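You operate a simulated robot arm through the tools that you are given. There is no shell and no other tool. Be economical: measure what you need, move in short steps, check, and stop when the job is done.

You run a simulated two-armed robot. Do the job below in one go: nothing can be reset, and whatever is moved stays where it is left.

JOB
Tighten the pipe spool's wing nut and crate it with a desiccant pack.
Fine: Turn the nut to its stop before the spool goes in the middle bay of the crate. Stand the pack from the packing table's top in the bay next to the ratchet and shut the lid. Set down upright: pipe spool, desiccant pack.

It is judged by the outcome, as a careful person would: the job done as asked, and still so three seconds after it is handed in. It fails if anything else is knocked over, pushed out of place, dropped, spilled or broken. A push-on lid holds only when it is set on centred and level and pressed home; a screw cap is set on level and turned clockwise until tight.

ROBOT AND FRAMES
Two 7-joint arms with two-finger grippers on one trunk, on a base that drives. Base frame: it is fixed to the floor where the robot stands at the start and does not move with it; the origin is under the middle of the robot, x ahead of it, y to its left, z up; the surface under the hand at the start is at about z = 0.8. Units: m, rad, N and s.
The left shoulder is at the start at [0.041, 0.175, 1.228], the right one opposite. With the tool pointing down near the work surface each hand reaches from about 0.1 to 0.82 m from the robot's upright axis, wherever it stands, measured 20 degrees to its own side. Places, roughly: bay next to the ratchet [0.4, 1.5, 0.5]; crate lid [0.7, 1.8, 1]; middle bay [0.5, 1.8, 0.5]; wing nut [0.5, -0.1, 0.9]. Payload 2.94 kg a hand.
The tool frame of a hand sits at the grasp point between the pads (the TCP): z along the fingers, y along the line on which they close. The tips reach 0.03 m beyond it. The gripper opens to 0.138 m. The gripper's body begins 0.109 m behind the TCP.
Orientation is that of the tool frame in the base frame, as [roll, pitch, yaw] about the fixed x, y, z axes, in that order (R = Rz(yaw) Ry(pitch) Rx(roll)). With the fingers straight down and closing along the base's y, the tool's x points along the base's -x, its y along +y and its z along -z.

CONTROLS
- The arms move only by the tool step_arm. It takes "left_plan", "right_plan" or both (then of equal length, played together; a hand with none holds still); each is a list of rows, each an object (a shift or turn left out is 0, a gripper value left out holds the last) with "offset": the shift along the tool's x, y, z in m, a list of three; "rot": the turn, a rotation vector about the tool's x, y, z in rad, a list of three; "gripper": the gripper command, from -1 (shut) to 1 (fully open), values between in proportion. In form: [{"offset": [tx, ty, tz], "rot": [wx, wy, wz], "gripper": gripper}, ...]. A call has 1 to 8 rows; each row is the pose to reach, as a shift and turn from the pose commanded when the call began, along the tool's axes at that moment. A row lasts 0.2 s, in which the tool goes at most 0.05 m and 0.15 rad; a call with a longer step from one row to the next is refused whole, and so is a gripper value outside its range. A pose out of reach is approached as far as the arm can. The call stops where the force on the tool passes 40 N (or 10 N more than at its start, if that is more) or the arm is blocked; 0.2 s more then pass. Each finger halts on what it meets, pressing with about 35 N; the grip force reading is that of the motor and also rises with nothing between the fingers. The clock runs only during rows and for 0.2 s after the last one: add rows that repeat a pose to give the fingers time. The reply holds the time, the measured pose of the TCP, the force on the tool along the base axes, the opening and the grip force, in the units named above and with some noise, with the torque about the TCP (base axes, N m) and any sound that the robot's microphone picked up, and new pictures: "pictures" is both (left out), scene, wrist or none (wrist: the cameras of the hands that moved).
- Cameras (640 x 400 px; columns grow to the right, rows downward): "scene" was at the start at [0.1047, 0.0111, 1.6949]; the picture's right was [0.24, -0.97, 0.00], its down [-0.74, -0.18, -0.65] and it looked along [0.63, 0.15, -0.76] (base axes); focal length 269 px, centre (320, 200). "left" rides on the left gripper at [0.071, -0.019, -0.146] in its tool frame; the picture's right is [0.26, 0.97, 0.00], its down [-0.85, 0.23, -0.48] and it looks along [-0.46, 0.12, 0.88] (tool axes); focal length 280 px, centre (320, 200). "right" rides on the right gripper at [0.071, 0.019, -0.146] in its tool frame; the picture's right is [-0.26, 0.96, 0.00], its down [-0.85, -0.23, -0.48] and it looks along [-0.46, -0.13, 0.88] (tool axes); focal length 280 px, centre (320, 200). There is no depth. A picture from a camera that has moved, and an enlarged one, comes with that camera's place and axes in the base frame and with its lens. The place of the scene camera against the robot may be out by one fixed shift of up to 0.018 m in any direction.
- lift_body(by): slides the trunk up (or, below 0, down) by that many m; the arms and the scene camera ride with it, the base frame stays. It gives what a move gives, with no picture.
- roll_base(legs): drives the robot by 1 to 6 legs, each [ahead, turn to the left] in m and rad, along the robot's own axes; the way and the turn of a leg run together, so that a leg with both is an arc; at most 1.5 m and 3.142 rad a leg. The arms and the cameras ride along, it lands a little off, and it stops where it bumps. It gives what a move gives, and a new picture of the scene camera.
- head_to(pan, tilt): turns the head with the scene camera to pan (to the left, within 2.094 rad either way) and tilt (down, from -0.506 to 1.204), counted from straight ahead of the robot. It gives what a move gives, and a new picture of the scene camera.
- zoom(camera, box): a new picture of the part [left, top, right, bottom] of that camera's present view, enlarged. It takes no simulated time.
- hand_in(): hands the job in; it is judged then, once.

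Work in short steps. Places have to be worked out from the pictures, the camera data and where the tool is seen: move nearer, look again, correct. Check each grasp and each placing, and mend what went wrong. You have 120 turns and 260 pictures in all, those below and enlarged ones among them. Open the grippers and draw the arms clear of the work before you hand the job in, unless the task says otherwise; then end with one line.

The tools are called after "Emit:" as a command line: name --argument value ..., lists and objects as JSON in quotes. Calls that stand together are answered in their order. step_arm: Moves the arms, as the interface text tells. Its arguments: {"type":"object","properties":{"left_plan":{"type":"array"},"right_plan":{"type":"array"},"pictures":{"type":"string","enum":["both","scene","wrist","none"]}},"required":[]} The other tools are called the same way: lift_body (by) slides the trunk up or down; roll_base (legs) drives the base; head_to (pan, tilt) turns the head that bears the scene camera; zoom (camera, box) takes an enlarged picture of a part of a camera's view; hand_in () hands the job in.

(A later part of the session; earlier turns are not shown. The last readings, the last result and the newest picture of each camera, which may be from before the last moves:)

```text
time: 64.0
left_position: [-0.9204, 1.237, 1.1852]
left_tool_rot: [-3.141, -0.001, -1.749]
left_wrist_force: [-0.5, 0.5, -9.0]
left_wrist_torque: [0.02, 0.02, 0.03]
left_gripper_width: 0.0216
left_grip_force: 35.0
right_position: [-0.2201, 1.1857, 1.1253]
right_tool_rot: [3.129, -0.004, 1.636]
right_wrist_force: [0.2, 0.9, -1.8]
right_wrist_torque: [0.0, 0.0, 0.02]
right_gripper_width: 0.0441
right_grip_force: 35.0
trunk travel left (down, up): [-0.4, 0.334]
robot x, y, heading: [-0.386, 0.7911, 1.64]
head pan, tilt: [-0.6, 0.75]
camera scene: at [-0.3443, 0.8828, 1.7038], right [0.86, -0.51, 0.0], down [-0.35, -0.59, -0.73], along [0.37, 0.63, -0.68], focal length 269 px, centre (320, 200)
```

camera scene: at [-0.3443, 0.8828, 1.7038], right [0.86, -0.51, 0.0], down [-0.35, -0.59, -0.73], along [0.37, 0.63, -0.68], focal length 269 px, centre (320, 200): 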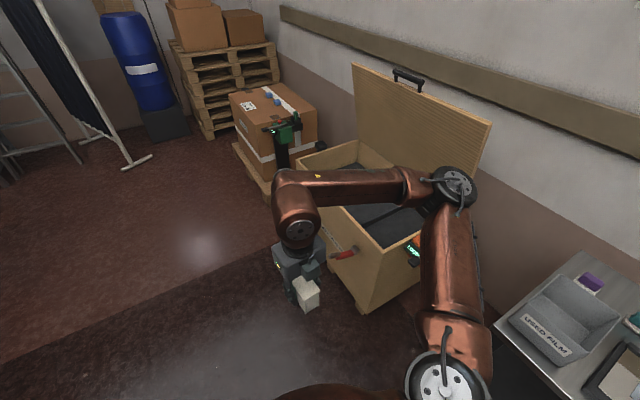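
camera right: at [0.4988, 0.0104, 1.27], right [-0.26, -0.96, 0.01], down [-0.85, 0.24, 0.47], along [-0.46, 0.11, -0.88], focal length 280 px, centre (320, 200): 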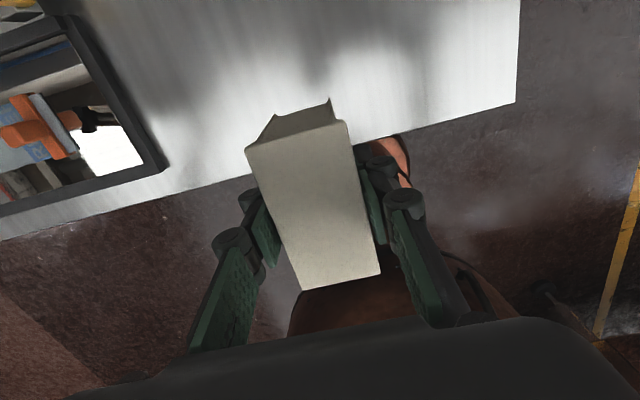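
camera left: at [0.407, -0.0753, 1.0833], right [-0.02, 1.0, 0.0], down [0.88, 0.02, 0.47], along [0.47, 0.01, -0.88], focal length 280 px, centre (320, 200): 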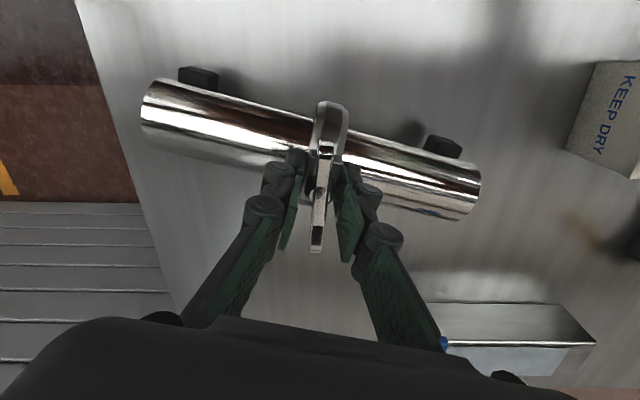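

The way is clear. I correct the heading and drive on to y ≈ 1.7, then turn right to face the crate.

Emit:
roll_base --legs '[[0, -0.07], [0.9, 0]]'

Emit:
roll_base --legs '[[0, -1.55]]'

Emit:
head_to --pan 0.0 --tilt 0.75

```text
time: 69.1
left_position: [-0.8923, 2.1655, 1.1864]
left_tool_rot: [-3.14, -0.002, -1.81]
left_wrist_force: [0.4, 0.8, -8.5]
left_wrist_torque: [-0.01, -0.04, 0.0]
left_gripper_width: 0.022
left_grip_force: 35.8
right_position: [-0.1972, 2.0696, 1.1238]
right_tool_rot: [3.13, -0.003, 1.574]
right_wrist_force: [-0.2, 0.7, -2.2]
right_wrist_torque: [-0.03, 0.02, 0.01]
right_gripper_width: 0.0444
right_grip_force: 34.9
trunk travel left (down, up): [-0.4, 0.334]
robot x, y, heading: [-0.388, 1.6923, 1.577]
head pan, tilt: [-0.6, 0.75]
camera scene: at [-0.3392, 1.7767, 1.7037], right [0.83, -0.56, 0.0], down [-0.38, -0.57, -0.73], along [0.41, 0.6, -0.68], focal length 269 px, centre (320, 200)
```

scene: 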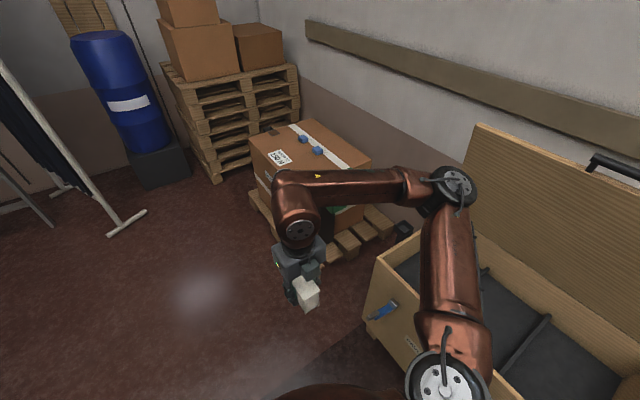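

```text
time: 73.3
left_position: [0.0775, 2.2024, 1.1864]
left_tool_rot: [-3.139, -0.003, 2.923]
left_wrist_force: [0.6, 0.1, -9.1]
left_wrist_torque: [-0.02, 0.02, 0.01]
left_gripper_width: 0.022
left_grip_force: 34.8
right_position: [-0.0047, 1.5049, 1.1246]
right_tool_rot: [3.131, -0.003, 0.024]
right_wrist_force: [-0.1, -0.3, -2.2]
right_wrist_torque: [0.02, -0.03, 0.01]
right_gripper_width: 0.0444
right_grip_force: 34.4
trunk travel left (down, up): [-0.4, 0.334]
robot x, y, heading: [-0.3889, 1.6905, 0.025]
head pan, tilt: [-0.6, 0.75]
camera scene: at [-0.2893, 1.6382, 1.7037], right [-0.54, -0.84, 0.0], down [-0.57, 0.37, -0.73], along [0.61, -0.4, -0.68], focal length 269 px, centre (320, 200)
```

scene: 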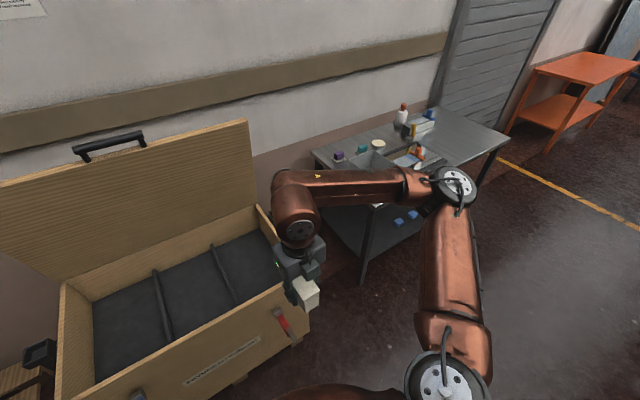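

```text
time: 74.3
left_position: [0.0772, 2.2022, 1.1862]
left_tool_rot: [-3.14, -0.002, 2.924]
left_wrist_force: [0.2, 0.4, -9.1]
left_wrist_torque: [-0.01, 0.02, 0.0]
left_gripper_width: 0.0221
left_grip_force: 35.0
right_position: [-0.0049, 1.5051, 1.124]
right_tool_rot: [3.131, -0.002, 0.025]
right_wrist_force: [0.5, 0.6, -1.9]
right_wrist_torque: [0.01, 0.01, -0.02]
right_gripper_width: 0.0442
right_grip_force: 35.1
trunk travel left (down, up): [-0.4, 0.334]
robot x, y, heading: [-0.3888, 1.6958, 0.023]
head pan, tilt: [0.0, 0.75]
camera scene: at [-0.2761, 1.6855, 1.7037], right [0.02, -1.0, 0.0], down [-0.68, -0.02, -0.73], along [0.73, 0.02, -0.68], focal length 269 px, centre (320, 200)
```

scene: 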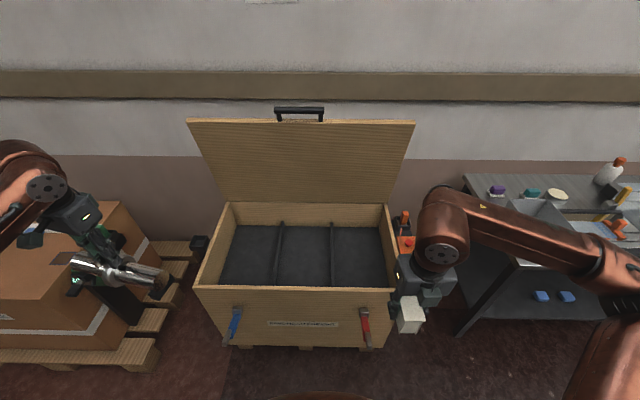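

A full view of the crate: three bays, right one next to the orange device. I zoom to identify the ratchet and the bay geometry.

Emit:
zoom --camera "scene" --box '[190, 180, 410, 320]'

Emit:
zoom --camera "scene" --box '[380, 195, 430, 300]'

Emit:
zoom --camera "scene" --box '[60, 220, 220, 330]'

```text
2.86 times, centred on (300, 250) of scene
camera zoom: at [-0.2761, 1.6855, 1.7037], right [0.02, -1.0, 0.0], down [-0.68, -0.02, -0.73], along [0.73, 0.02, -0.68], focal length 768 px, centre (377, 57)
```

zoom: 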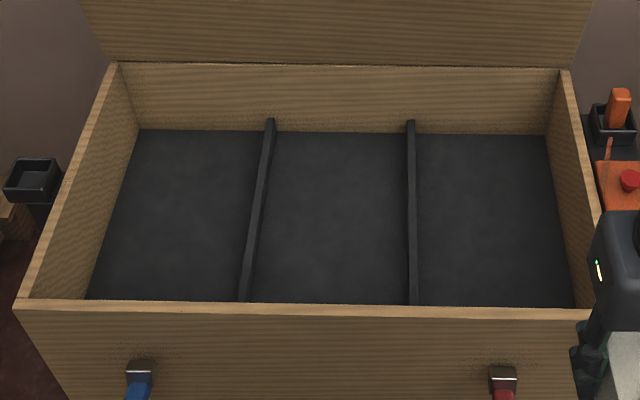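

```text
3.81 times, centred on (405, 248) of scene
camera zoom: at [-0.2761, 1.6855, 1.7037], right [0.02, -1.0, 0.0], down [-0.68, -0.02, -0.73], along [0.73, 0.02, -0.68], focal length 1024 px, centre (-4, 19)
```

zoom: 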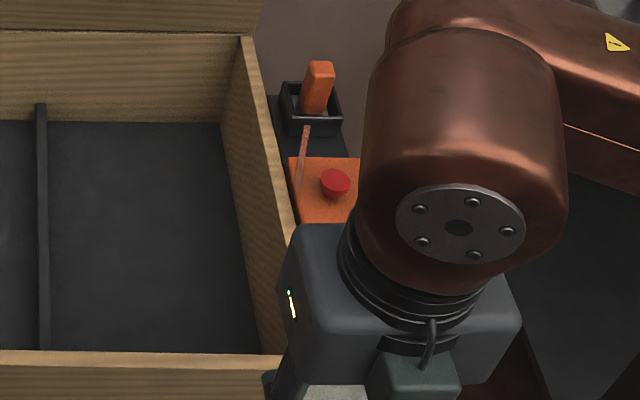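

```text
3.64 times, centred on (140, 275) of scene
camera zoom: at [-0.2761, 1.6855, 1.7037], right [0.02, -1.0, 0.0], down [-0.68, -0.02, -0.73], along [0.73, 0.02, -0.68], focal length 977 px, centre (974, -73)
```

zoom: 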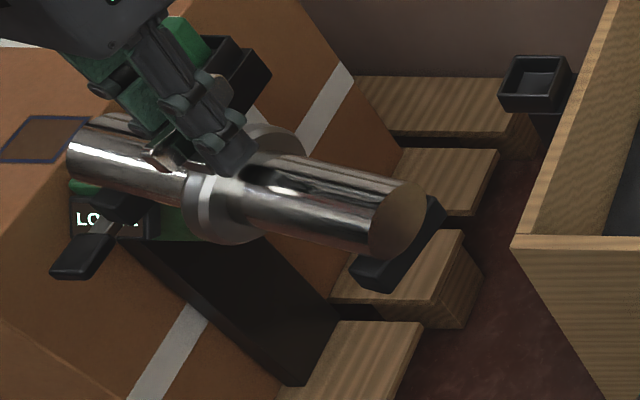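

The right bay (y 1.375–1.635) is next to the orange ratchet; the middle bay is y 1.65–1.94, floor z ≈ 0.51, rim z ≈ 0.685, and walls x 0.30–0.775. I roll forward 0.25 m, and turn the spool to lie along x.

Emit:
roll_base --legs '[[0.25, -0.02]]'

Emit:
step_arm --left_plan '[{"offset": [0, 0, 0], "rot": [0, 0, -0.12]}, {"rot": [0, 0, -0.25]}, {"rot": [0, 0, -0.38]}, {"rot": [0, 0, -0.51]}, {"rot": [0, 0, -0.64]}, {"rot": [0, 0, -0.77]}, {"rot": [0, 0, -0.9]}]' --pictures "none"

Emit:
step_arm --left_plan '[{"offset": [0, 0, 0], "rot": [0, 0, -0.13]}, {"rot": [0, 0, -0.26]}, {"rot": [0, 0, -0.39]}, {"rot": [0, 0, -0.52]}, {"rot": [0, 0, -0.65]}, {"rot": [0, 0, -0.78]}, {"rot": [0, 0, -0.88]}]' --pictures "scene"

```text
time: 76.1
left_position: [0.3337, 2.1974, 1.1859]
left_tool_rot: [-3.14, -0.004, 2.903]
left_wrist_force: [0.6, -0.1, -9.1]
left_wrist_torque: [0.03, 0.07, -0.01]
left_gripper_width: 0.0218
left_grip_force: 35.6
right_position: [0.2381, 1.5013, 1.1252]
right_tool_rot: [3.129, -0.003, 0.004]
right_wrist_force: [-0.5, 0.2, -1.9]
right_wrist_torque: [0.0, 0.07, -0.02]
right_gripper_width: 0.044
right_grip_force: 34.6
trunk travel left (down, up): [-0.4, 0.334]
robot x, y, heading: [-0.1426, 1.6937, 0.005]
head pan, tilt: [0.0, 0.75]
camera scene: at [-0.0288, 1.6872, 1.7036], right [0.01, -1.0, 0.0], down [-0.68, 0.0, -0.73], along [0.73, 0.0, -0.68], focal length 269 px, centre (320, 200)
```

scene: 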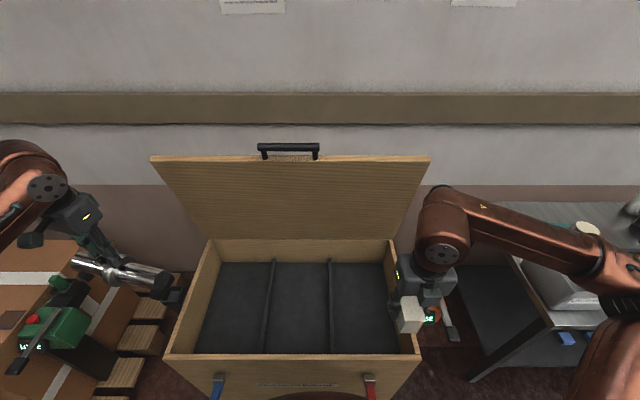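

```text
time: 77.7
left_position: [0.3327, 2.1963, 1.1873]
left_tool_rot: [3.14, -0.004, -2.479]
left_wrist_force: [-0.1, -0.3, -8.7]
left_wrist_torque: [-0.03, 0.01, 0.0]
left_gripper_width: 0.0219
left_grip_force: 35.1
right_position: [0.2365, 1.5013, 1.1255]
right_tool_rot: [3.13, -0.005, 0.007]
right_wrist_force: [-0.2, 0.3, -2.3]
right_wrist_torque: [-0.01, 0.02, -0.02]
right_gripper_width: 0.0444
right_grip_force: 35.3
trunk travel left (down, up): [-0.4, 0.334]
robot x, y, heading: [-0.1461, 1.6923, -0.0]
head pan, tilt: [0.0, 0.75]
```

```text
time: 79.3
left_position: [0.3323, 2.1966, 1.1861]
left_tool_rot: [3.138, -0.001, -1.599]
left_wrist_force: [-0.2, 0.5, -8.7]
left_wrist_torque: [-0.01, -0.02, 0.04]
left_gripper_width: 0.0219
left_grip_force: 35.1
right_position: [0.2374, 1.5012, 1.1244]
right_tool_rot: [3.13, -0.003, 0.008]
right_wrist_force: [0.8, -0.3, -1.5]
right_wrist_torque: [-0.03, 0.0, -0.04]
right_gripper_width: 0.0443
right_grip_force: 35.2
trunk travel left (down, up): [-0.4, 0.334]
robot x, y, heading: [-0.144, 1.6941, 0.007]
head pan, tilt: [0.0, 0.75]
camera scene: at [-0.0304, 1.6873, 1.7037], right [0.01, -1.0, 0.0], down [-0.68, 0.0, -0.73], along [0.73, 0.0, -0.68], focal length 269 px, centre (320, 200)
```

scene: 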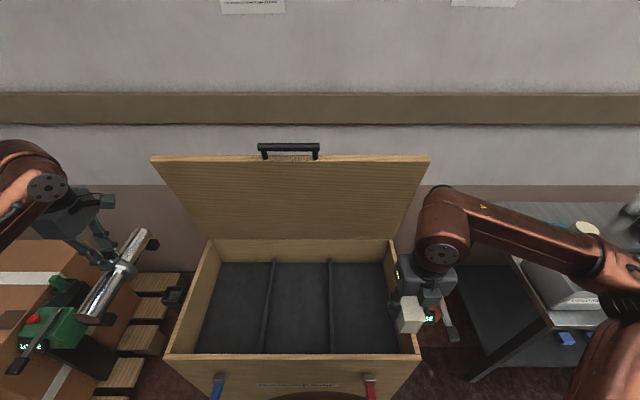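

I swing the spool over the middle bay and the pack over the right bay, at height.

Emit:
step_arm --left_plan '[{"offset": [0.04, -0.021, 0]}, {"offset": [0.08, -0.042, 0]}, {"offset": [0.12, -0.063, 0]}, {"offset": [0.16, -0.084, 0]}, {"offset": [0.2, -0.105, 0]}, {"offset": [0.24, -0.126, 0], "rot": [0, 0, -0.028]}, {"offset": [0.28, -0.147, 0], "rot": [0, 0, -0.028]}, {"offset": [0.32, -0.168, 0], "rot": [0, 0, -0.028]}]' --right_plan '[{"offset": [0.035, 0, 0]}, {"offset": [0.07, 0, 0]}, {"offset": [0.105, 0, 0]}, {"offset": [0.14, 0, 0]}, {"offset": [0.175, 0, 0]}, {"offset": [0.21, 0, 0]}, {"offset": [0.24, -0.003, 0]}, {"offset": [0.26, -0.005, 0]}]' --pictures "none"

Emit:
step_arm --left_plan '[{"offset": [0.04, -0.02, 0]}, {"offset": [0.08, -0.038, 0]}, {"offset": [0.08, -0.038, 0]}]'

```text
time: 81.1
left_position: [0.4943, 1.8707, 1.185]
left_tool_rot: [3.137, 0.001, -1.57]
left_wrist_force: [1.0, -0.8, -8.4]
left_wrist_torque: [0.01, 0.05, 0.02]
left_gripper_width: 0.0219
left_grip_force: 35.2
right_position: [0.4982, 1.5042, 1.1246]
right_tool_rot: [3.13, -0.001, 0.005]
right_wrist_force: [-0.1, -0.9, -2.0]
right_wrist_torque: [0.06, 0.05, 0.01]
right_gripper_width: 0.0442
right_grip_force: 35.1
trunk travel left (down, up): [-0.4, 0.334]
robot x, y, heading: [-0.1426, 1.6895, 0.009]
head pan, tilt: [0.0, 0.75]
```

```text
time: 81.9
left_position: [0.5296, 1.7939, 1.1853]
left_tool_rot: [3.14, -0.001, -1.571]
left_wrist_force: [1.0, 2.1, -9.4]
left_wrist_torque: [-0.09, -0.02, -0.01]
left_gripper_width: 0.0218
left_grip_force: 35.3
right_position: [0.4964, 1.5086, 1.1276]
right_tool_rot: [3.126, -0.004, 0.004]
right_wrist_force: [0.0, 0.5, -1.7]
right_wrist_torque: [-0.07, -0.02, -0.01]
right_gripper_width: 0.0439
right_grip_force: 35.5
trunk travel left (down, up): [-0.4, 0.334]
robot x, y, heading: [-0.1435, 1.6938, 0.008]
head pan, tilt: [0.0, 0.75]
camera scene: at [-0.0313, 1.6894, 1.7038], right [0.01, -1.0, 0.0], down [-0.68, -0.01, -0.73], along [0.73, 0.0, -0.68], focal length 269 px, centre (320, 200)
camera left: at [0.5487, 1.7233, 1.3313], right [-0.96, -0.26, 0.0], down [-0.23, 0.85, 0.48], along [-0.13, 0.46, -0.88], focal length 280 px, centre (320, 200)
```

scene: 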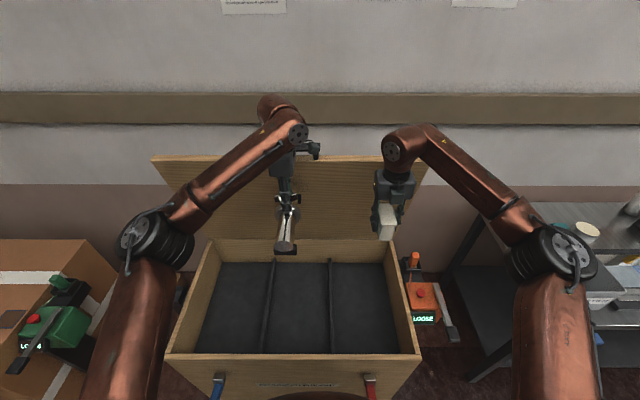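
left: 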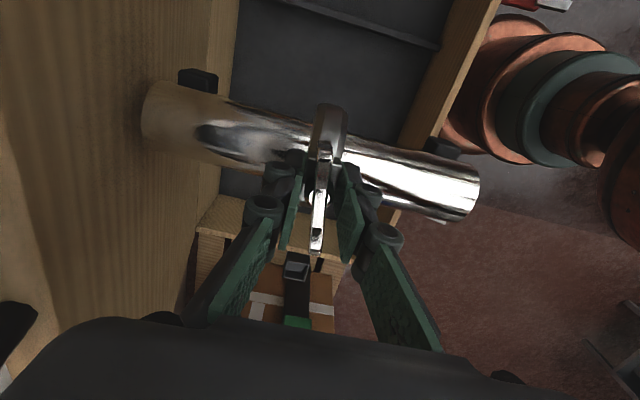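

Both are placed over their bays. I lower the trunk 0.3 m, which brings them just above the rim.

Emit:
lift_body --by -0.28

Emit:
head_to --pan 0.0 --tilt 0.8

```text
time: 84.6
left_position: [0.5613, 1.8149, 0.9128]
left_tool_rot: [3.095, -0.033, -1.642]
left_wrist_force: [1.1, 2.1, -11.9]
left_wrist_torque: [-0.14, 0.16, -0.02]
left_gripper_width: 0.0224
left_grip_force: 35.1
right_position: [0.529, 1.4856, 0.8569]
right_tool_rot: [-3.125, 0.024, -0.104]
right_wrist_force: [0.6, -1.3, -2.9]
right_wrist_torque: [0.16, 0.1, 0.0]
right_gripper_width: 0.0441
right_grip_force: 34.9
trunk travel left (down, up): [-0.122, 0.612]
robot x, y, heading: [-0.1401, 1.6943, 0.007]
head pan, tilt: [0.0, 0.75]
stopped: the arm was blocked; the commanded pose is now the measured one
```

```text
time: 85.2
left_position: [0.5098, 1.8144, 0.944]
left_tool_rot: [-3.129, -0.031, -1.64]
left_wrist_force: [-0.5, -0.1, -9.7]
left_wrist_torque: [0.07, 0.0, 0.04]
left_gripper_width: 0.0217
left_grip_force: 35.2
right_position: [0.481, 1.4824, 0.8838]
right_tool_rot: [-3.12, -0.032, -0.106]
right_wrist_force: [0.8, 0.0, -2.2]
right_wrist_torque: [-0.06, 0.03, 0.04]
right_gripper_width: 0.0444
right_grip_force: 35.5
trunk travel left (down, up): [-0.122, 0.612]
robot x, y, heading: [-0.1466, 1.693, 0.002]
head pan, tilt: [0.0, 0.799]
camera scene: at [0.2784, 1.6877, 1.3908], right [0.01, -1.0, 0.0], down [-0.77, 0.0, -0.64], along [0.64, 0.0, -0.77], focal length 269 px, centre (320, 200)
```

scene: 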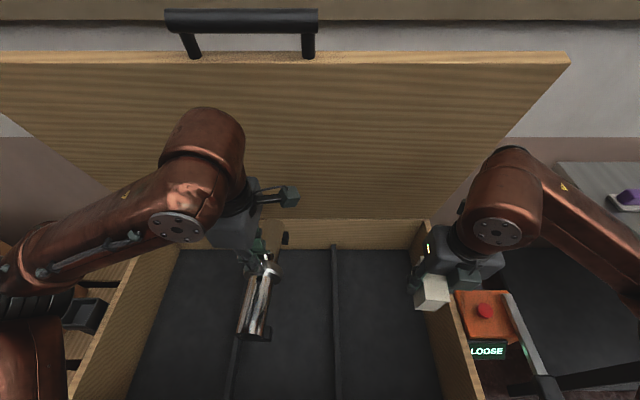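

The lowering stopped early, as something was blocked, and the trunk leans forward as it lowers. I look for the contact before going on.

Emit:
head_to --pan 0.9 --tilt 0.9

Emit:
head_to --pan -0.9 --tilt 0.9

Emit:
head_to --pan 0.0 --tilt 1.2

```text
time: 86.4
left_position: [0.5352, 1.8124, 0.925]
left_tool_rot: [3.116, -0.029, -1.645]
left_wrist_force: [-1.8, 1.1, -8.3]
left_wrist_torque: [-0.04, -0.03, 0.0]
left_gripper_width: 0.0218
left_grip_force: 35.3
right_position: [0.5072, 1.486, 0.8663]
right_tool_rot: [-3.127, 0.001, -0.099]
right_wrist_force: [0.3, -0.1, -0.4]
right_wrist_torque: [0.05, -0.08, -0.01]
right_gripper_width: 0.0439
right_grip_force: 35.0
trunk travel left (down, up): [-0.122, 0.612]
robot x, y, heading: [-0.1433, 1.6891, 0.009]
head pan, tilt: [0.901, 0.901]
camera scene: at [0.2836, 1.747, 1.3793], right [0.78, -0.62, -0.09], down [-0.55, -0.62, -0.56], along [0.3, 0.49, -0.82], focal length 269 px, centre (320, 200)
```

scene: 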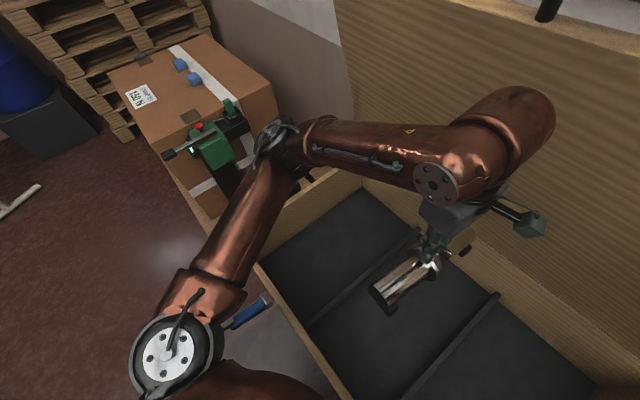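

```text
time: 88.2
left_position: [0.5451, 1.8216, 0.9398]
left_tool_rot: [-3.134, -0.046, -1.621]
left_wrist_force: [-0.5, -0.3, -8.3]
left_wrist_torque: [0.04, -0.04, 0.03]
left_gripper_width: 0.0217
left_grip_force: 34.9
right_position: [0.5095, 1.4781, 0.8811]
right_tool_rot: [-3.109, -0.003, -0.118]
right_wrist_force: [0.6, -0.3, -2.1]
right_wrist_torque: [0.01, -0.02, -0.01]
right_gripper_width: 0.0441
right_grip_force: 34.9
trunk travel left (down, up): [-0.122, 0.612]
robot x, y, heading: [-0.1409, 1.6931, 0.002]
head pan, tilt: [-0.901, 0.901]
camera scene: at [0.293, 1.6289, 1.3777], right [-0.77, -0.63, 0.09], down [-0.56, 0.61, -0.56], along [0.3, -0.48, -0.82], focal length 269 px, centre (320, 200)
```

scene: 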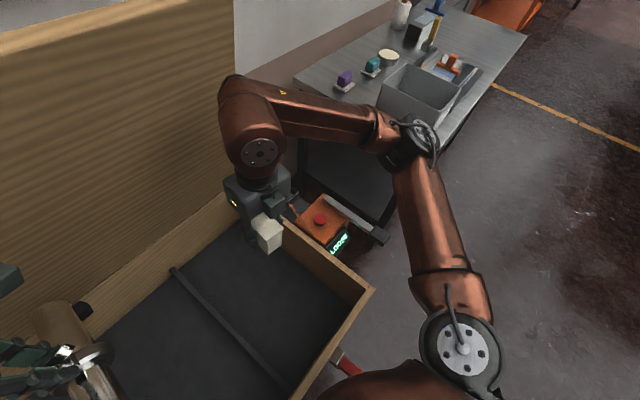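

```text
time: 89.4
left_position: [0.5415, 1.8201, 0.9384]
left_tool_rot: [-3.138, -0.043, -1.626]
left_wrist_force: [-0.9, 0.7, -8.9]
left_wrist_torque: [0.04, 0.0, 0.02]
left_gripper_width: 0.0219
left_grip_force: 35.0
right_position: [0.5073, 1.4785, 0.8807]
right_tool_rot: [-3.11, -0.007, -0.116]
right_wrist_force: [-0.1, 0.0, -3.1]
right_wrist_torque: [-0.01, 0.01, 0.03]
right_gripper_width: 0.0442
right_grip_force: 35.0
trunk travel left (down, up): [-0.122, 0.612]
robot x, y, heading: [-0.1429, 1.6927, 0.008]
head pan, tilt: [0.0, 1.201]
camera scene: at [0.2945, 1.6879, 1.358], right [0.0, -1.0, 0.0], down [-0.97, 0.0, -0.26], along [0.26, 0.0, -0.97], focal length 269 px, centre (320, 200)
```

scene: 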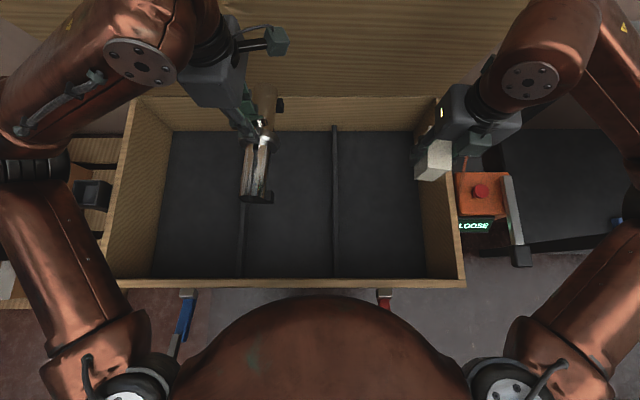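

The leaning body is pressing against the crate front. I raise the trunk back; the arms can reach down by themselves.

Emit:
lift_body --by 0.27

Emit:
head_to --pan 0.0 --tilt 0.75

```text
time: 89.8
left_position: [0.4865, 1.8313, 1.01]
left_tool_rot: [-3.006, -0.083, -1.718]
left_wrist_force: [3.3, 16.3, 9.6]
left_wrist_torque: [0.08, -1.11, 0.03]
left_gripper_width: 0.0174
left_grip_force: 35.5
right_position: [0.4588, 1.4629, 0.9442]
right_tool_rot: [-3.056, -0.101, -0.185]
right_wrist_force: [-1.8, -0.5, 0.6]
right_wrist_torque: [0.04, -0.19, -0.01]
right_gripper_width: 0.0443
right_grip_force: 35.0
trunk travel left (down, up): [-0.123, 0.611]
robot x, y, heading: [-0.138, 1.6924, 0.008]
head pan, tilt: [0.0, 1.201]
stopped: the arm was blocked; the commanded pose is now the measured one
```

```text
time: 90.7
left_position: [0.4092, 1.8147, 1.0001]
left_tool_rot: [-3.02, -0.041, -1.602]
left_wrist_force: [0.2, 0.0, -3.8]
left_wrist_torque: [0.02, 0.05, 0.02]
left_gripper_width: 0.017
left_grip_force: 34.7
right_position: [0.3867, 1.4788, 0.9387]
right_tool_rot: [-3.102, -0.142, -0.112]
right_wrist_force: [1.4, 0.3, 1.1]
right_wrist_torque: [0.0, 0.1, 0.04]
right_gripper_width: 0.0444
right_grip_force: 34.1
trunk travel left (down, up): [-0.123, 0.611]
robot x, y, heading: [-0.1466, 1.6898, 0.007]
head pan, tilt: [0.0, 0.75]
camera scene: at [0.1566, 1.6865, 1.4147], right [0.01, -1.0, 0.0], down [-0.68, 0.0, -0.73], along [0.73, 0.0, -0.68], focal length 269 px, centre (320, 200)
```

scene: 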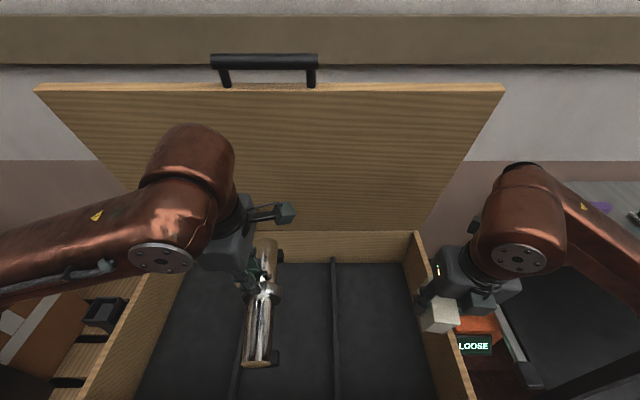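

The left grip changed to 17 mm with a lighter load, so the spool may have slipped. I look at once.

Emit:
zoom --camera "scene" --box '[180, 200, 360, 390]'

Emit:
zoom --camera "left" --box '[0, 0, 640, 400]'

```text
2.11 times, centred on (270, 295) of scene
camera zoom: at [0.1566, 1.6865, 1.4147], right [0.01, -1.0, 0.0], down [-0.68, 0.0, -0.73], along [0.73, 0.0, -0.68], focal length 566 px, centre (425, 0)
```

zoom: 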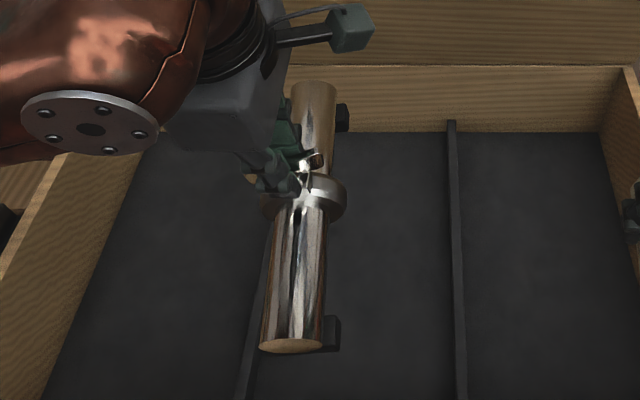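

```text
1.00 times, centred on (320, 200) of left (not enlarged: the box is as wide or as high as the picture)
camera zoom: at [0.407, 1.7495, 1.1502], right [-0.97, -0.24, -0.11], down [-0.26, 0.87, 0.41], along [0.0, 0.42, -0.91], focal length 280 px, centre (320, 200)
```

zoom: 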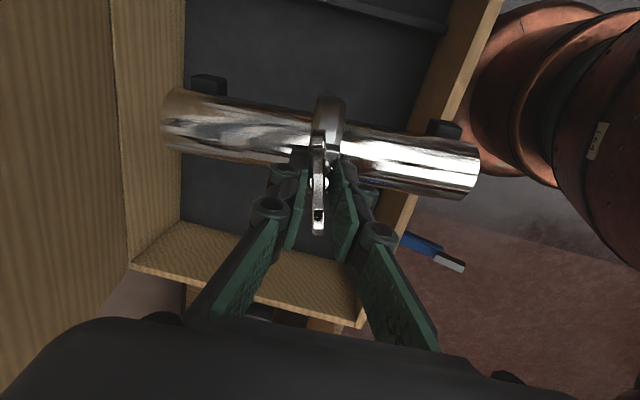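

The spool slid down and is now held by the nut's hub; it still hangs. I hold still a moment and read the state.

Emit:
step_arm --left_plan '[{"offset": [0, 0, 0]}, {"offset": [0, 0, 0]}, {"offset": [0, 0, 0]}]' --pictures "both"

```text
time: 91.0
left_position: [0.4429, 1.816, 0.9794]
left_tool_rot: [-3.067, -0.036, -1.609]
left_wrist_force: [-1.8, 0.7, -14.7]
left_wrist_torque: [0.17, 0.12, -0.01]
left_gripper_width: 0.0173
left_grip_force: 34.7
right_position: [0.4177, 1.4789, 0.921]
right_tool_rot: [-3.106, -0.098, -0.111]
right_wrist_force: [-2.2, 0.4, -2.1]
right_wrist_torque: [0.0, -0.2, -0.03]
right_gripper_width: 0.0445
right_grip_force: 35.0
trunk travel left (down, up): [-0.123, 0.611]
robot x, y, heading: [-0.14, 1.6926, 0.002]
head pan, tilt: [0.0, 0.75]
stopped in row 1 (left hand): the arm was blocked; the commanded pose is now the measured one
camera scene: at [0.2132, 1.6868, 1.4064], right [0.01, -1.0, 0.0], down [-0.71, 0.0, -0.71], along [0.71, 0.0, -0.71], focal length 269 px, centre (320, 200)
camera left: at [0.4485, 1.7492, 1.1278], right [-0.97, -0.23, -0.06], down [-0.23, 0.87, 0.43], along [-0.04, 0.43, -0.9], focal length 280 px, centre (320, 200)
```

scene: 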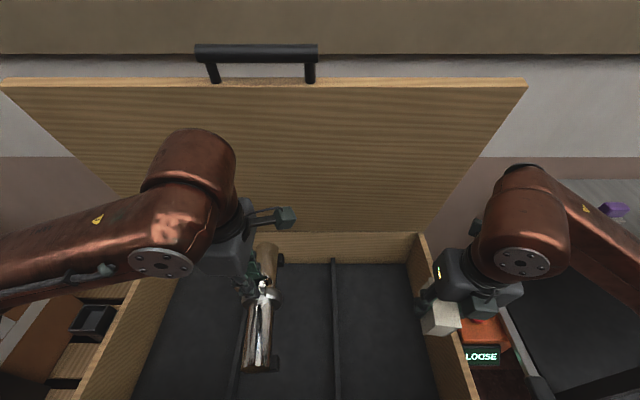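
left: 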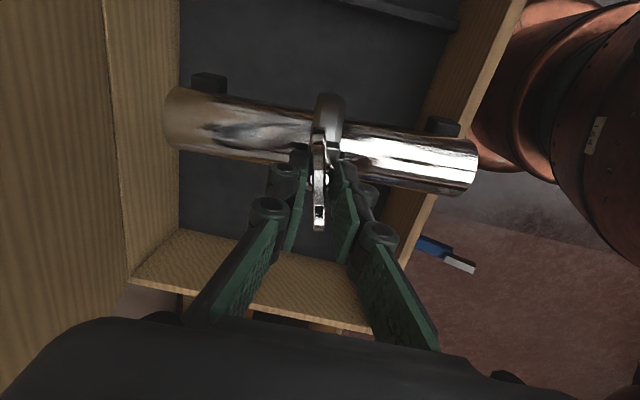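

The torso is swaying against the crate front. The items hang above the rim, so I back the base 0.15 m to release the contact.

Emit:
roll_base --legs '[[-0.15, 0]]'

```text
time: 92.0
left_position: [0.1716, 1.8424, 1.0661]
left_tool_rot: [-2.733, 0.046, -1.897]
left_wrist_force: [0.3, 2.6, -15.7]
left_wrist_torque: [0.42, 0.7, 0.05]
left_gripper_width: 0.0119
left_grip_force: 35.0
right_position: [0.1641, 1.4514, 1.018]
right_tool_rot: [-2.993, -0.451, -0.252]
right_wrist_force: [-0.2, 1.3, -5.3]
right_wrist_torque: [-0.15, -0.16, -0.09]
right_gripper_width: 0.0444
right_grip_force: 35.1
trunk travel left (down, up): [-0.123, 0.611]
robot x, y, heading: [-0.2024, 1.695, 0.008]
head pan, tilt: [0.0, 0.75]
stopped in leg 1: the robot was blocked; the commanded pose is now the measured one
camera scene: at [0.1375, 1.6885, 1.4092], right [0.01, -1.0, 0.0], down [-0.7, -0.01, -0.72], along [0.72, 0.0, -0.7], focal length 269 px, centre (320, 200)
```

scene: 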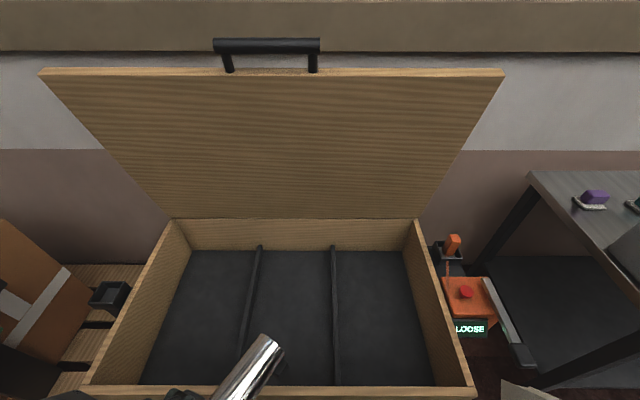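

The upper body swung backwards and the spool's grip narrowed to 12 mm. I check the state without moving.

Emit:
zoom --camera "left" --box '[0, 0, 640, 400]'

Emit:
head_to --pan 0.0 --tilt 1.2

```text
1.00 times, centred on (320, 200) of left (not enlarged: the box is as wide or as high as the picture)
camera zoom: at [0.1082, 1.7816, 1.2043], right [-0.92, 0.05, -0.39], down [-0.11, 0.92, 0.39], along [0.38, 0.4, -0.83], focal length 280 px, centre (320, 200)
```

zoom: 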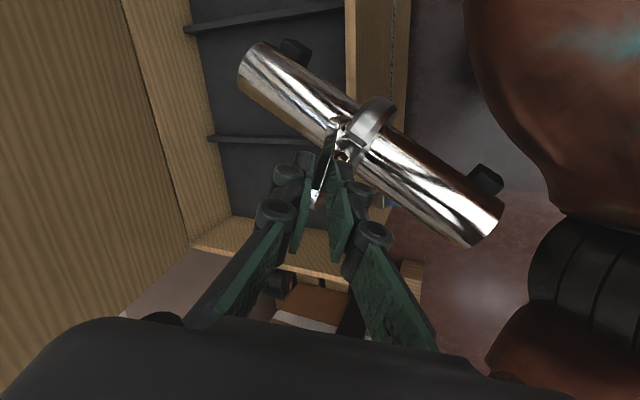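

```text
time: 92.8
left_position: [0.2962, 1.8493, 1.0368]
left_tool_rot: [-2.785, 0.039, -1.915]
left_wrist_force: [0.3, 1.0, -7.5]
left_wrist_torque: [0.03, 0.08, -0.02]
left_gripper_width: 0.0078
left_grip_force: 35.3
right_position: [0.285, 1.4461, 1.0011]
right_tool_rot: [-2.995, -0.402, -0.264]
right_wrist_force: [0.4, -1.6, 0.3]
right_wrist_torque: [0.07, 0.06, 0.04]
right_gripper_width: 0.0443
right_grip_force: 34.9
trunk travel left (down, up): [-0.123, 0.611]
robot x, y, heading: [-0.1834, 1.6949, 0.009]
head pan, tilt: [0.0, 1.201]
camera scene: at [0.2732, 1.689, 1.3548], right [0.01, -1.0, 0.0], down [-0.97, -0.01, -0.24], along [0.24, 0.0, -0.97], focal length 269 px, centre (320, 200)
```

scene: 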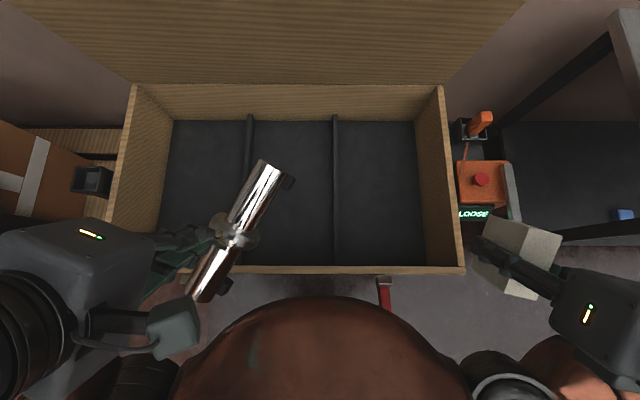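

The spool now hangs by the wing (8 mm) and is askew. I check whether the sway has settled.

Emit:
step_arm --left_plan '[{"offset": [0, 0, 0], "gripper": -1}, {"offset": [0, 0, 0]}]' --pictures "both"

```text
time: 93.2
left_position: [0.177, 1.8571, 1.0594]
left_tool_rot: [-2.639, 0.18, -2.013]
left_wrist_force: [0.8, -0.5, -12.4]
left_wrist_torque: [0.14, 0.4, 0.02]
left_gripper_width: 0.0085
left_grip_force: 35.4
right_position: [0.1695, 1.4205, 1.01]
right_tool_rot: [-2.995, -0.586, -0.333]
right_wrist_force: [1.4, -0.6, -2.7]
right_wrist_torque: [0.0, 0.03, 0.0]
right_gripper_width: 0.0442
right_grip_force: 34.7
trunk travel left (down, up): [-0.123, 0.611]
robot x, y, heading: [-0.199, 1.693, 0.01]
head pan, tilt: [0.0, 1.201]
stopped in row 1 (left hand): the arm was blocked; the commanded pose is now the measured one
camera scene: at [0.1957, 1.6865, 1.3668], right [0.01, -1.0, 0.0], down [-0.96, -0.01, -0.29], along [0.29, 0.0, -0.96], focal length 269 px, centre (320, 200)
camera left: at [0.0878, 1.7937, 1.1812], right [-0.84, 0.2, -0.5], down [-0.05, 0.89, 0.45], along [0.54, 0.41, -0.74], focal length 280 px, centre (320, 200)
```

scene: 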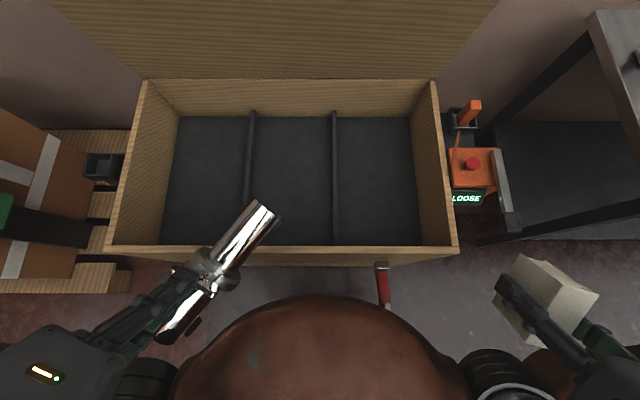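
left: 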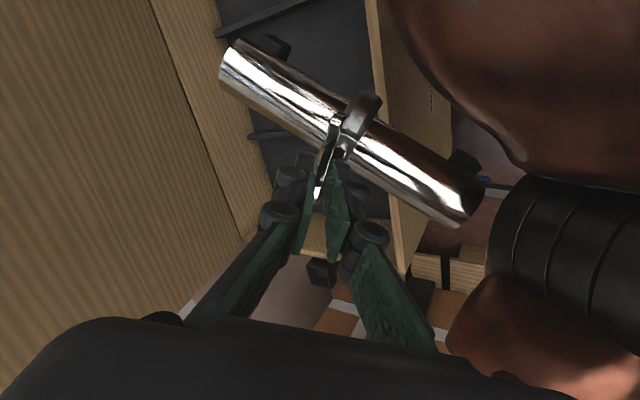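

The torso is still rocking. I let it settle with quiet waits (tiny head moves).

Emit:
head_to --pan 0.0 --tilt 0.6

Emit:
head_to --pan 0.5 --tilt 1.1

Emit:
head_to --pan 0.0 --tilt 1.0

```text
time: 94.2
left_position: [0.216, 1.8556, 1.0526]
left_tool_rot: [-2.684, 0.143, -2.01]
left_wrist_force: [0.9, 0.6, -0.5]
left_wrist_torque: [-0.05, -0.04, -0.01]
left_gripper_width: 0.0
left_grip_force: 28.2
right_position: [0.2076, 1.4283, 1.0084]
right_tool_rot: [-2.987, -0.513, -0.323]
right_wrist_force: [1.3, -0.6, -2.9]
right_wrist_torque: [0.04, -0.03, 0.03]
right_gripper_width: 0.0445
right_grip_force: 35.4
trunk travel left (down, up): [-0.123, 0.611]
robot x, y, heading: [-0.1938, 1.6923, 0.008]
head pan, tilt: [0.0, 0.6]
camera scene: at [0.2829, 1.6879, 1.3984], right [0.01, -1.0, 0.0], down [-0.66, -0.01, -0.75], along [0.75, 0.01, -0.66], focal length 269 px, centre (320, 200)
```

scene: 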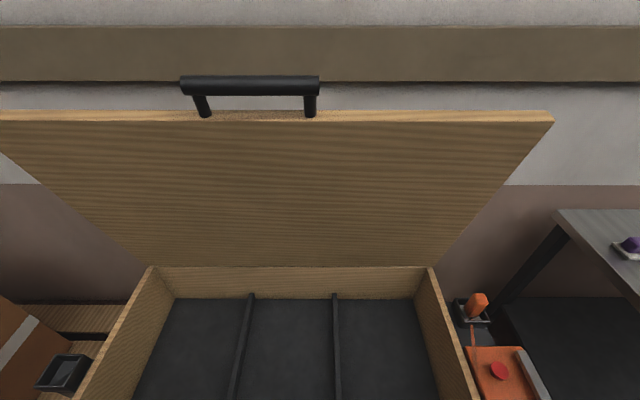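

```text
time: 95.1
left_position: [0.1618, 1.8507, 1.0587]
left_tool_rot: [-2.69, 0.086, -1.898]
left_wrist_force: [4.9, 0.0, -3.2]
left_wrist_torque: [-0.04, 0.29, 0.0]
left_gripper_width: 0.0001
left_grip_force: 28.3
right_position: [0.1559, 1.4456, 1.0278]
right_tool_rot: [-2.955, -0.512, -0.284]
right_wrist_force: [3.3, 0.5, -5.2]
right_wrist_torque: [0.0, 0.2, 0.02]
right_gripper_width: 0.0442
right_grip_force: 34.5
trunk travel left (down, up): [-0.123, 0.611]
robot x, y, heading: [-0.1973, 1.6927, 0.01]
head pan, tilt: [0.499, 1.1]
camera scene: at [0.1013, 1.7165, 1.3826], right [0.49, -0.87, -0.01], down [-0.78, -0.43, -0.44], along [0.39, 0.22, -0.9], focal length 269 px, centre (320, 200)
```

scene: 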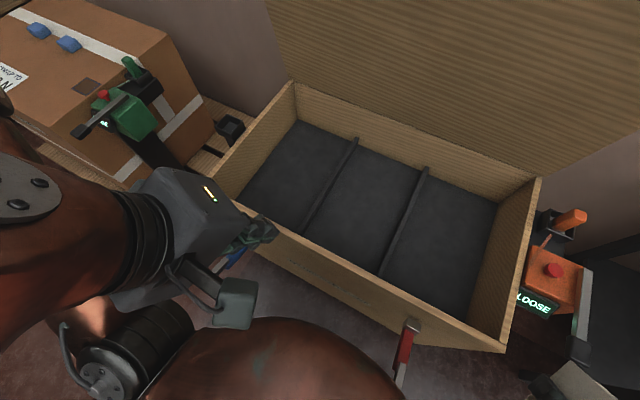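

```text
time: 96.0
left_position: [0.1059, 1.8492, 1.0779]
left_tool_rot: [-2.627, 0.125, -1.93]
left_wrist_force: [0.2, -0.3, 4.2]
left_wrist_torque: [0.07, 0.16, 0.07]
left_gripper_width: 0.0
left_grip_force: 28.6
right_position: [0.1013, 1.4412, 1.0445]
right_tool_rot: [-2.933, -0.577, -0.298]
right_wrist_force: [-0.9, 1.0, 1.2]
right_wrist_torque: [-0.01, 0.08, 0.03]
right_gripper_width: 0.044
right_grip_force: 35.1
trunk travel left (down, up): [-0.123, 0.611]
robot x, y, heading: [-0.1983, 1.6902, 0.007]
head pan, tilt: [0.0, 1.0]
camera scene: at [0.0734, 1.6861, 1.3996], right [0.01, -1.0, 0.0], down [-0.83, -0.01, -0.55], along [0.55, 0.01, -0.83], focal length 269 px, centre (320, 200)
```

scene: 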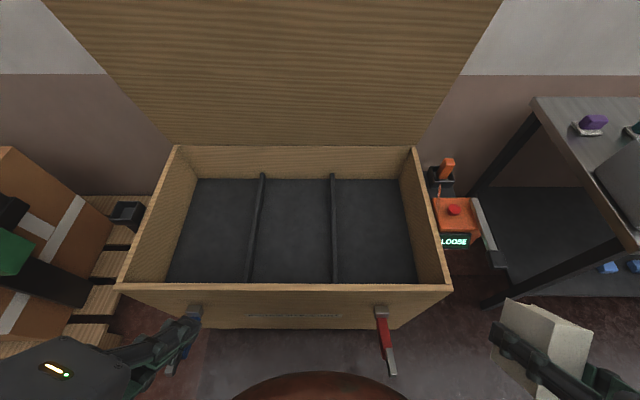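

The spool has dropped from the hand, so I'll have to recover it. First I steady the robot by raising the trunk.

Emit:
lift_body --by 0.05

Emit:
lift_body --by 0.05

Emit:
head_to --pan 0.3 --tilt 1.2

```text
time: 97.0
left_position: [0.1317, 1.8492, 1.1224]
left_tool_rot: [-2.653, 0.092, -1.888]
left_wrist_force: [-0.4, -0.6, 1.4]
left_wrist_torque: [0.04, 0.01, 0.02]
left_gripper_width: 0.0001
left_grip_force: 28.2
right_position: [0.1277, 1.444, 1.0884]
right_tool_rot: [-2.945, -0.549, -0.291]
right_wrist_force: [-1.2, -0.5, -1.2]
right_wrist_torque: [-0.03, -0.05, -0.02]
right_gripper_width: 0.0442
right_grip_force: 35.0
trunk travel left (down, up): [-0.173, 0.561]
robot x, y, heading: [-0.1973, 1.6902, 0.012]
head pan, tilt: [0.0, 1.0]
```

```text
time: 97.9
left_position: [0.1613, 1.8492, 1.1626]
left_tool_rot: [-2.684, 0.084, -1.892]
left_wrist_force: [0.5, -1.1, -0.9]
left_wrist_torque: [0.01, 0.1, 0.04]
left_gripper_width: 0.0
left_grip_force: 28.5
right_position: [0.1535, 1.4442, 1.1302]
right_tool_rot: [-2.954, -0.517, -0.287]
right_wrist_force: [2.1, 0.2, -2.0]
right_wrist_torque: [-0.02, 0.1, -0.03]
right_gripper_width: 0.0442
right_grip_force: 34.5
trunk travel left (down, up): [-0.223, 0.511]
robot x, y, heading: [-0.1966, 1.6942, 0.009]
head pan, tilt: [0.0, 1.0]
```

```text
time: 98.7
left_position: [0.1479, 1.8503, 1.167]
left_tool_rot: [-2.668, 0.088, -1.893]
left_wrist_force: [-1.8, -0.3, 0.2]
left_wrist_torque: [0.03, 0.0, -0.03]
left_gripper_width: 0.0001
left_grip_force: 28.1
right_position: [0.142, 1.4438, 1.1335]
right_tool_rot: [-2.953, -0.532, -0.288]
right_wrist_force: [-0.2, -1.1, -1.9]
right_wrist_torque: [0.01, -0.04, -0.05]
right_gripper_width: 0.0441
right_grip_force: 35.0
trunk travel left (down, up): [-0.223, 0.511]
robot x, y, heading: [-0.1985, 1.684, 0.01]
head pan, tilt: [0.3, 1.201]
camera scene: at [-0.0103, 1.702, 1.4911], right [0.3, -0.95, 0.0], down [-0.89, -0.28, -0.36], along [0.35, 0.11, -0.93], focal length 269 px, centre (320, 200)
```

scene: 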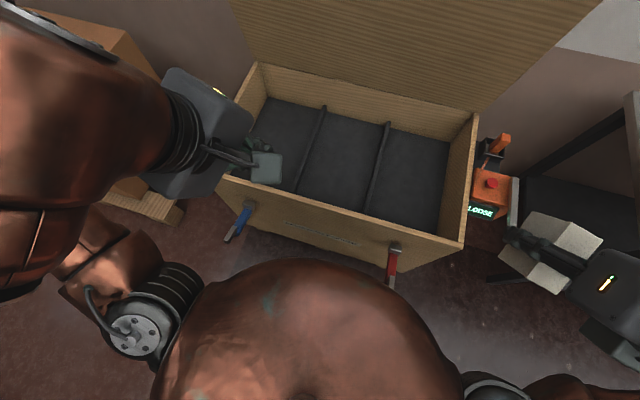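

Steady now. I raise the trunk to its original height and look for the spool on the floor.

Emit:
lift_body --by 0.17

Emit:
head_to --pan 0.0 --tilt 1.2

```text
time: 100.6
left_position: [0.1505, 1.8492, 1.3366]
left_tool_rot: [-2.669, 0.089, -1.893]
left_wrist_force: [0.4, 0.0, 0.5]
left_wrist_torque: [0.01, 0.0, 0.02]
left_gripper_width: 0.0001
left_grip_force: 27.7
right_position: [0.1429, 1.4441, 1.3015]
right_tool_rot: [-2.949, -0.529, -0.287]
right_wrist_force: [0.5, 0.1, -1.9]
right_wrist_torque: [0.02, 0.01, -0.01]
right_gripper_width: 0.0444
right_grip_force: 34.6
trunk travel left (down, up): [-0.393, 0.341]
robot x, y, heading: [-0.1962, 1.6931, 0.01]
head pan, tilt: [0.3, 1.201]
```

```text
time: 101.4
left_position: [0.15, 1.8501, 1.3359]
left_tool_rot: [-2.669, 0.086, -1.892]
left_wrist_force: [-0.6, 0.2, 0.7]
left_wrist_torque: [0.02, 0.04, 0.03]
left_gripper_width: 0.0
left_grip_force: 28.1
right_position: [0.1426, 1.4451, 1.3025]
right_tool_rot: [-2.952, -0.53, -0.288]
right_wrist_force: [0.9, -0.4, -2.5]
right_wrist_torque: [-0.04, -0.01, 0.01]
right_gripper_width: 0.044
right_grip_force: 35.0
trunk travel left (down, up): [-0.393, 0.341]
robot x, y, heading: [-0.2007, 1.6917, 0.011]
head pan, tilt: [0.0, 1.201]
camera scene: at [-0.1096, 1.6847, 1.6649], right [0.01, -1.0, 0.0], down [-0.93, -0.01, -0.36], along [0.36, 0.0, -0.93], focal length 269 px, centre (320, 200)
```

scene: 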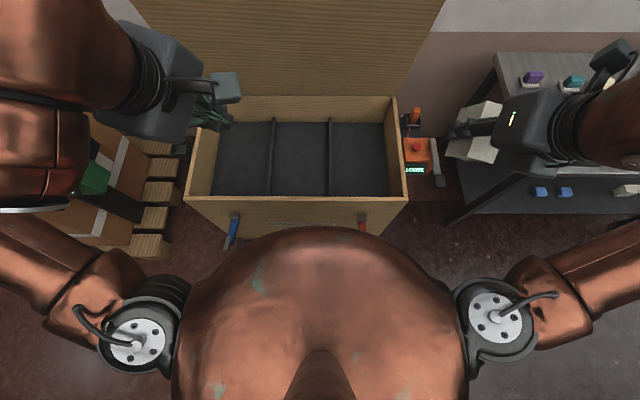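

Upright and steady. I back off 0.5 m to see the floor before the crate.

Emit:
roll_base --legs '[[-0.5, 0]]'

Emit:
head_to --pan 0.1 --tilt 1.0

```text
time: 104.3
left_position: [-0.3473, 1.8456, 1.3363]
left_tool_rot: [-2.67, 0.087, -1.902]
left_wrist_force: [0.3, 0.3, 0.4]
left_wrist_torque: [-0.01, 0.0, -0.01]
left_gripper_width: 0.0002
left_grip_force: 28.3
right_position: [-0.358, 1.4403, 1.3019]
right_tool_rot: [-2.951, -0.531, -0.298]
right_wrist_force: [0.1, 0.0, -1.8]
right_wrist_torque: [-0.02, 0.0, 0.0]
right_gripper_width: 0.0442
right_grip_force: 35.3
trunk travel left (down, up): [-0.393, 0.341]
robot x, y, heading: [-0.694, 1.6906, -0.005]
head pan, tilt: [0.0, 1.201]
camera scene: at [-0.6089, 1.6819, 1.665], right [0.0, -1.0, 0.0], down [-0.93, 0.0, -0.36], along [0.36, 0.0, -0.93], focal length 269 px, centre (320, 200)
```

scene: 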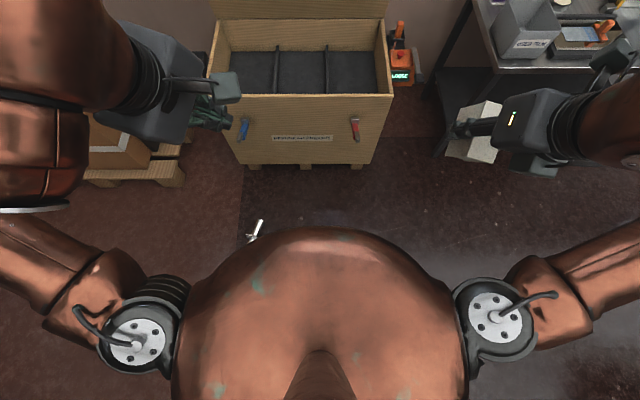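

```text
time: 105.1
left_position: [-0.3483, 1.8452, 1.3359]
left_tool_rot: [-2.672, 0.086, -1.901]
left_wrist_force: [-0.1, -0.3, -0.1]
left_wrist_torque: [-0.01, 0.03, 0.02]
left_gripper_width: 0.0
left_grip_force: 27.9
right_position: [-0.3575, 1.4394, 1.3025]
right_tool_rot: [-2.952, -0.528, -0.299]
right_wrist_force: [0.4, 0.6, -2.6]
right_wrist_torque: [-0.01, 0.04, 0.0]
right_gripper_width: 0.0443
right_grip_force: 34.8
trunk travel left (down, up): [-0.393, 0.341]
robot x, y, heading: [-0.6979, 1.6894, -0.006]
head pan, tilt: [0.099, 1.0]
camera scene: at [-0.5942, 1.6888, 1.6774], right [0.1, -1.0, 0.0], down [-0.84, -0.08, -0.54], along [0.54, 0.05, -0.84], focal length 269 px, centre (320, 200)
```

scene: 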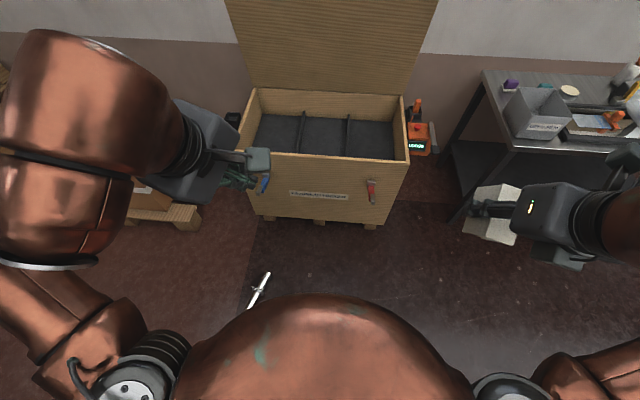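

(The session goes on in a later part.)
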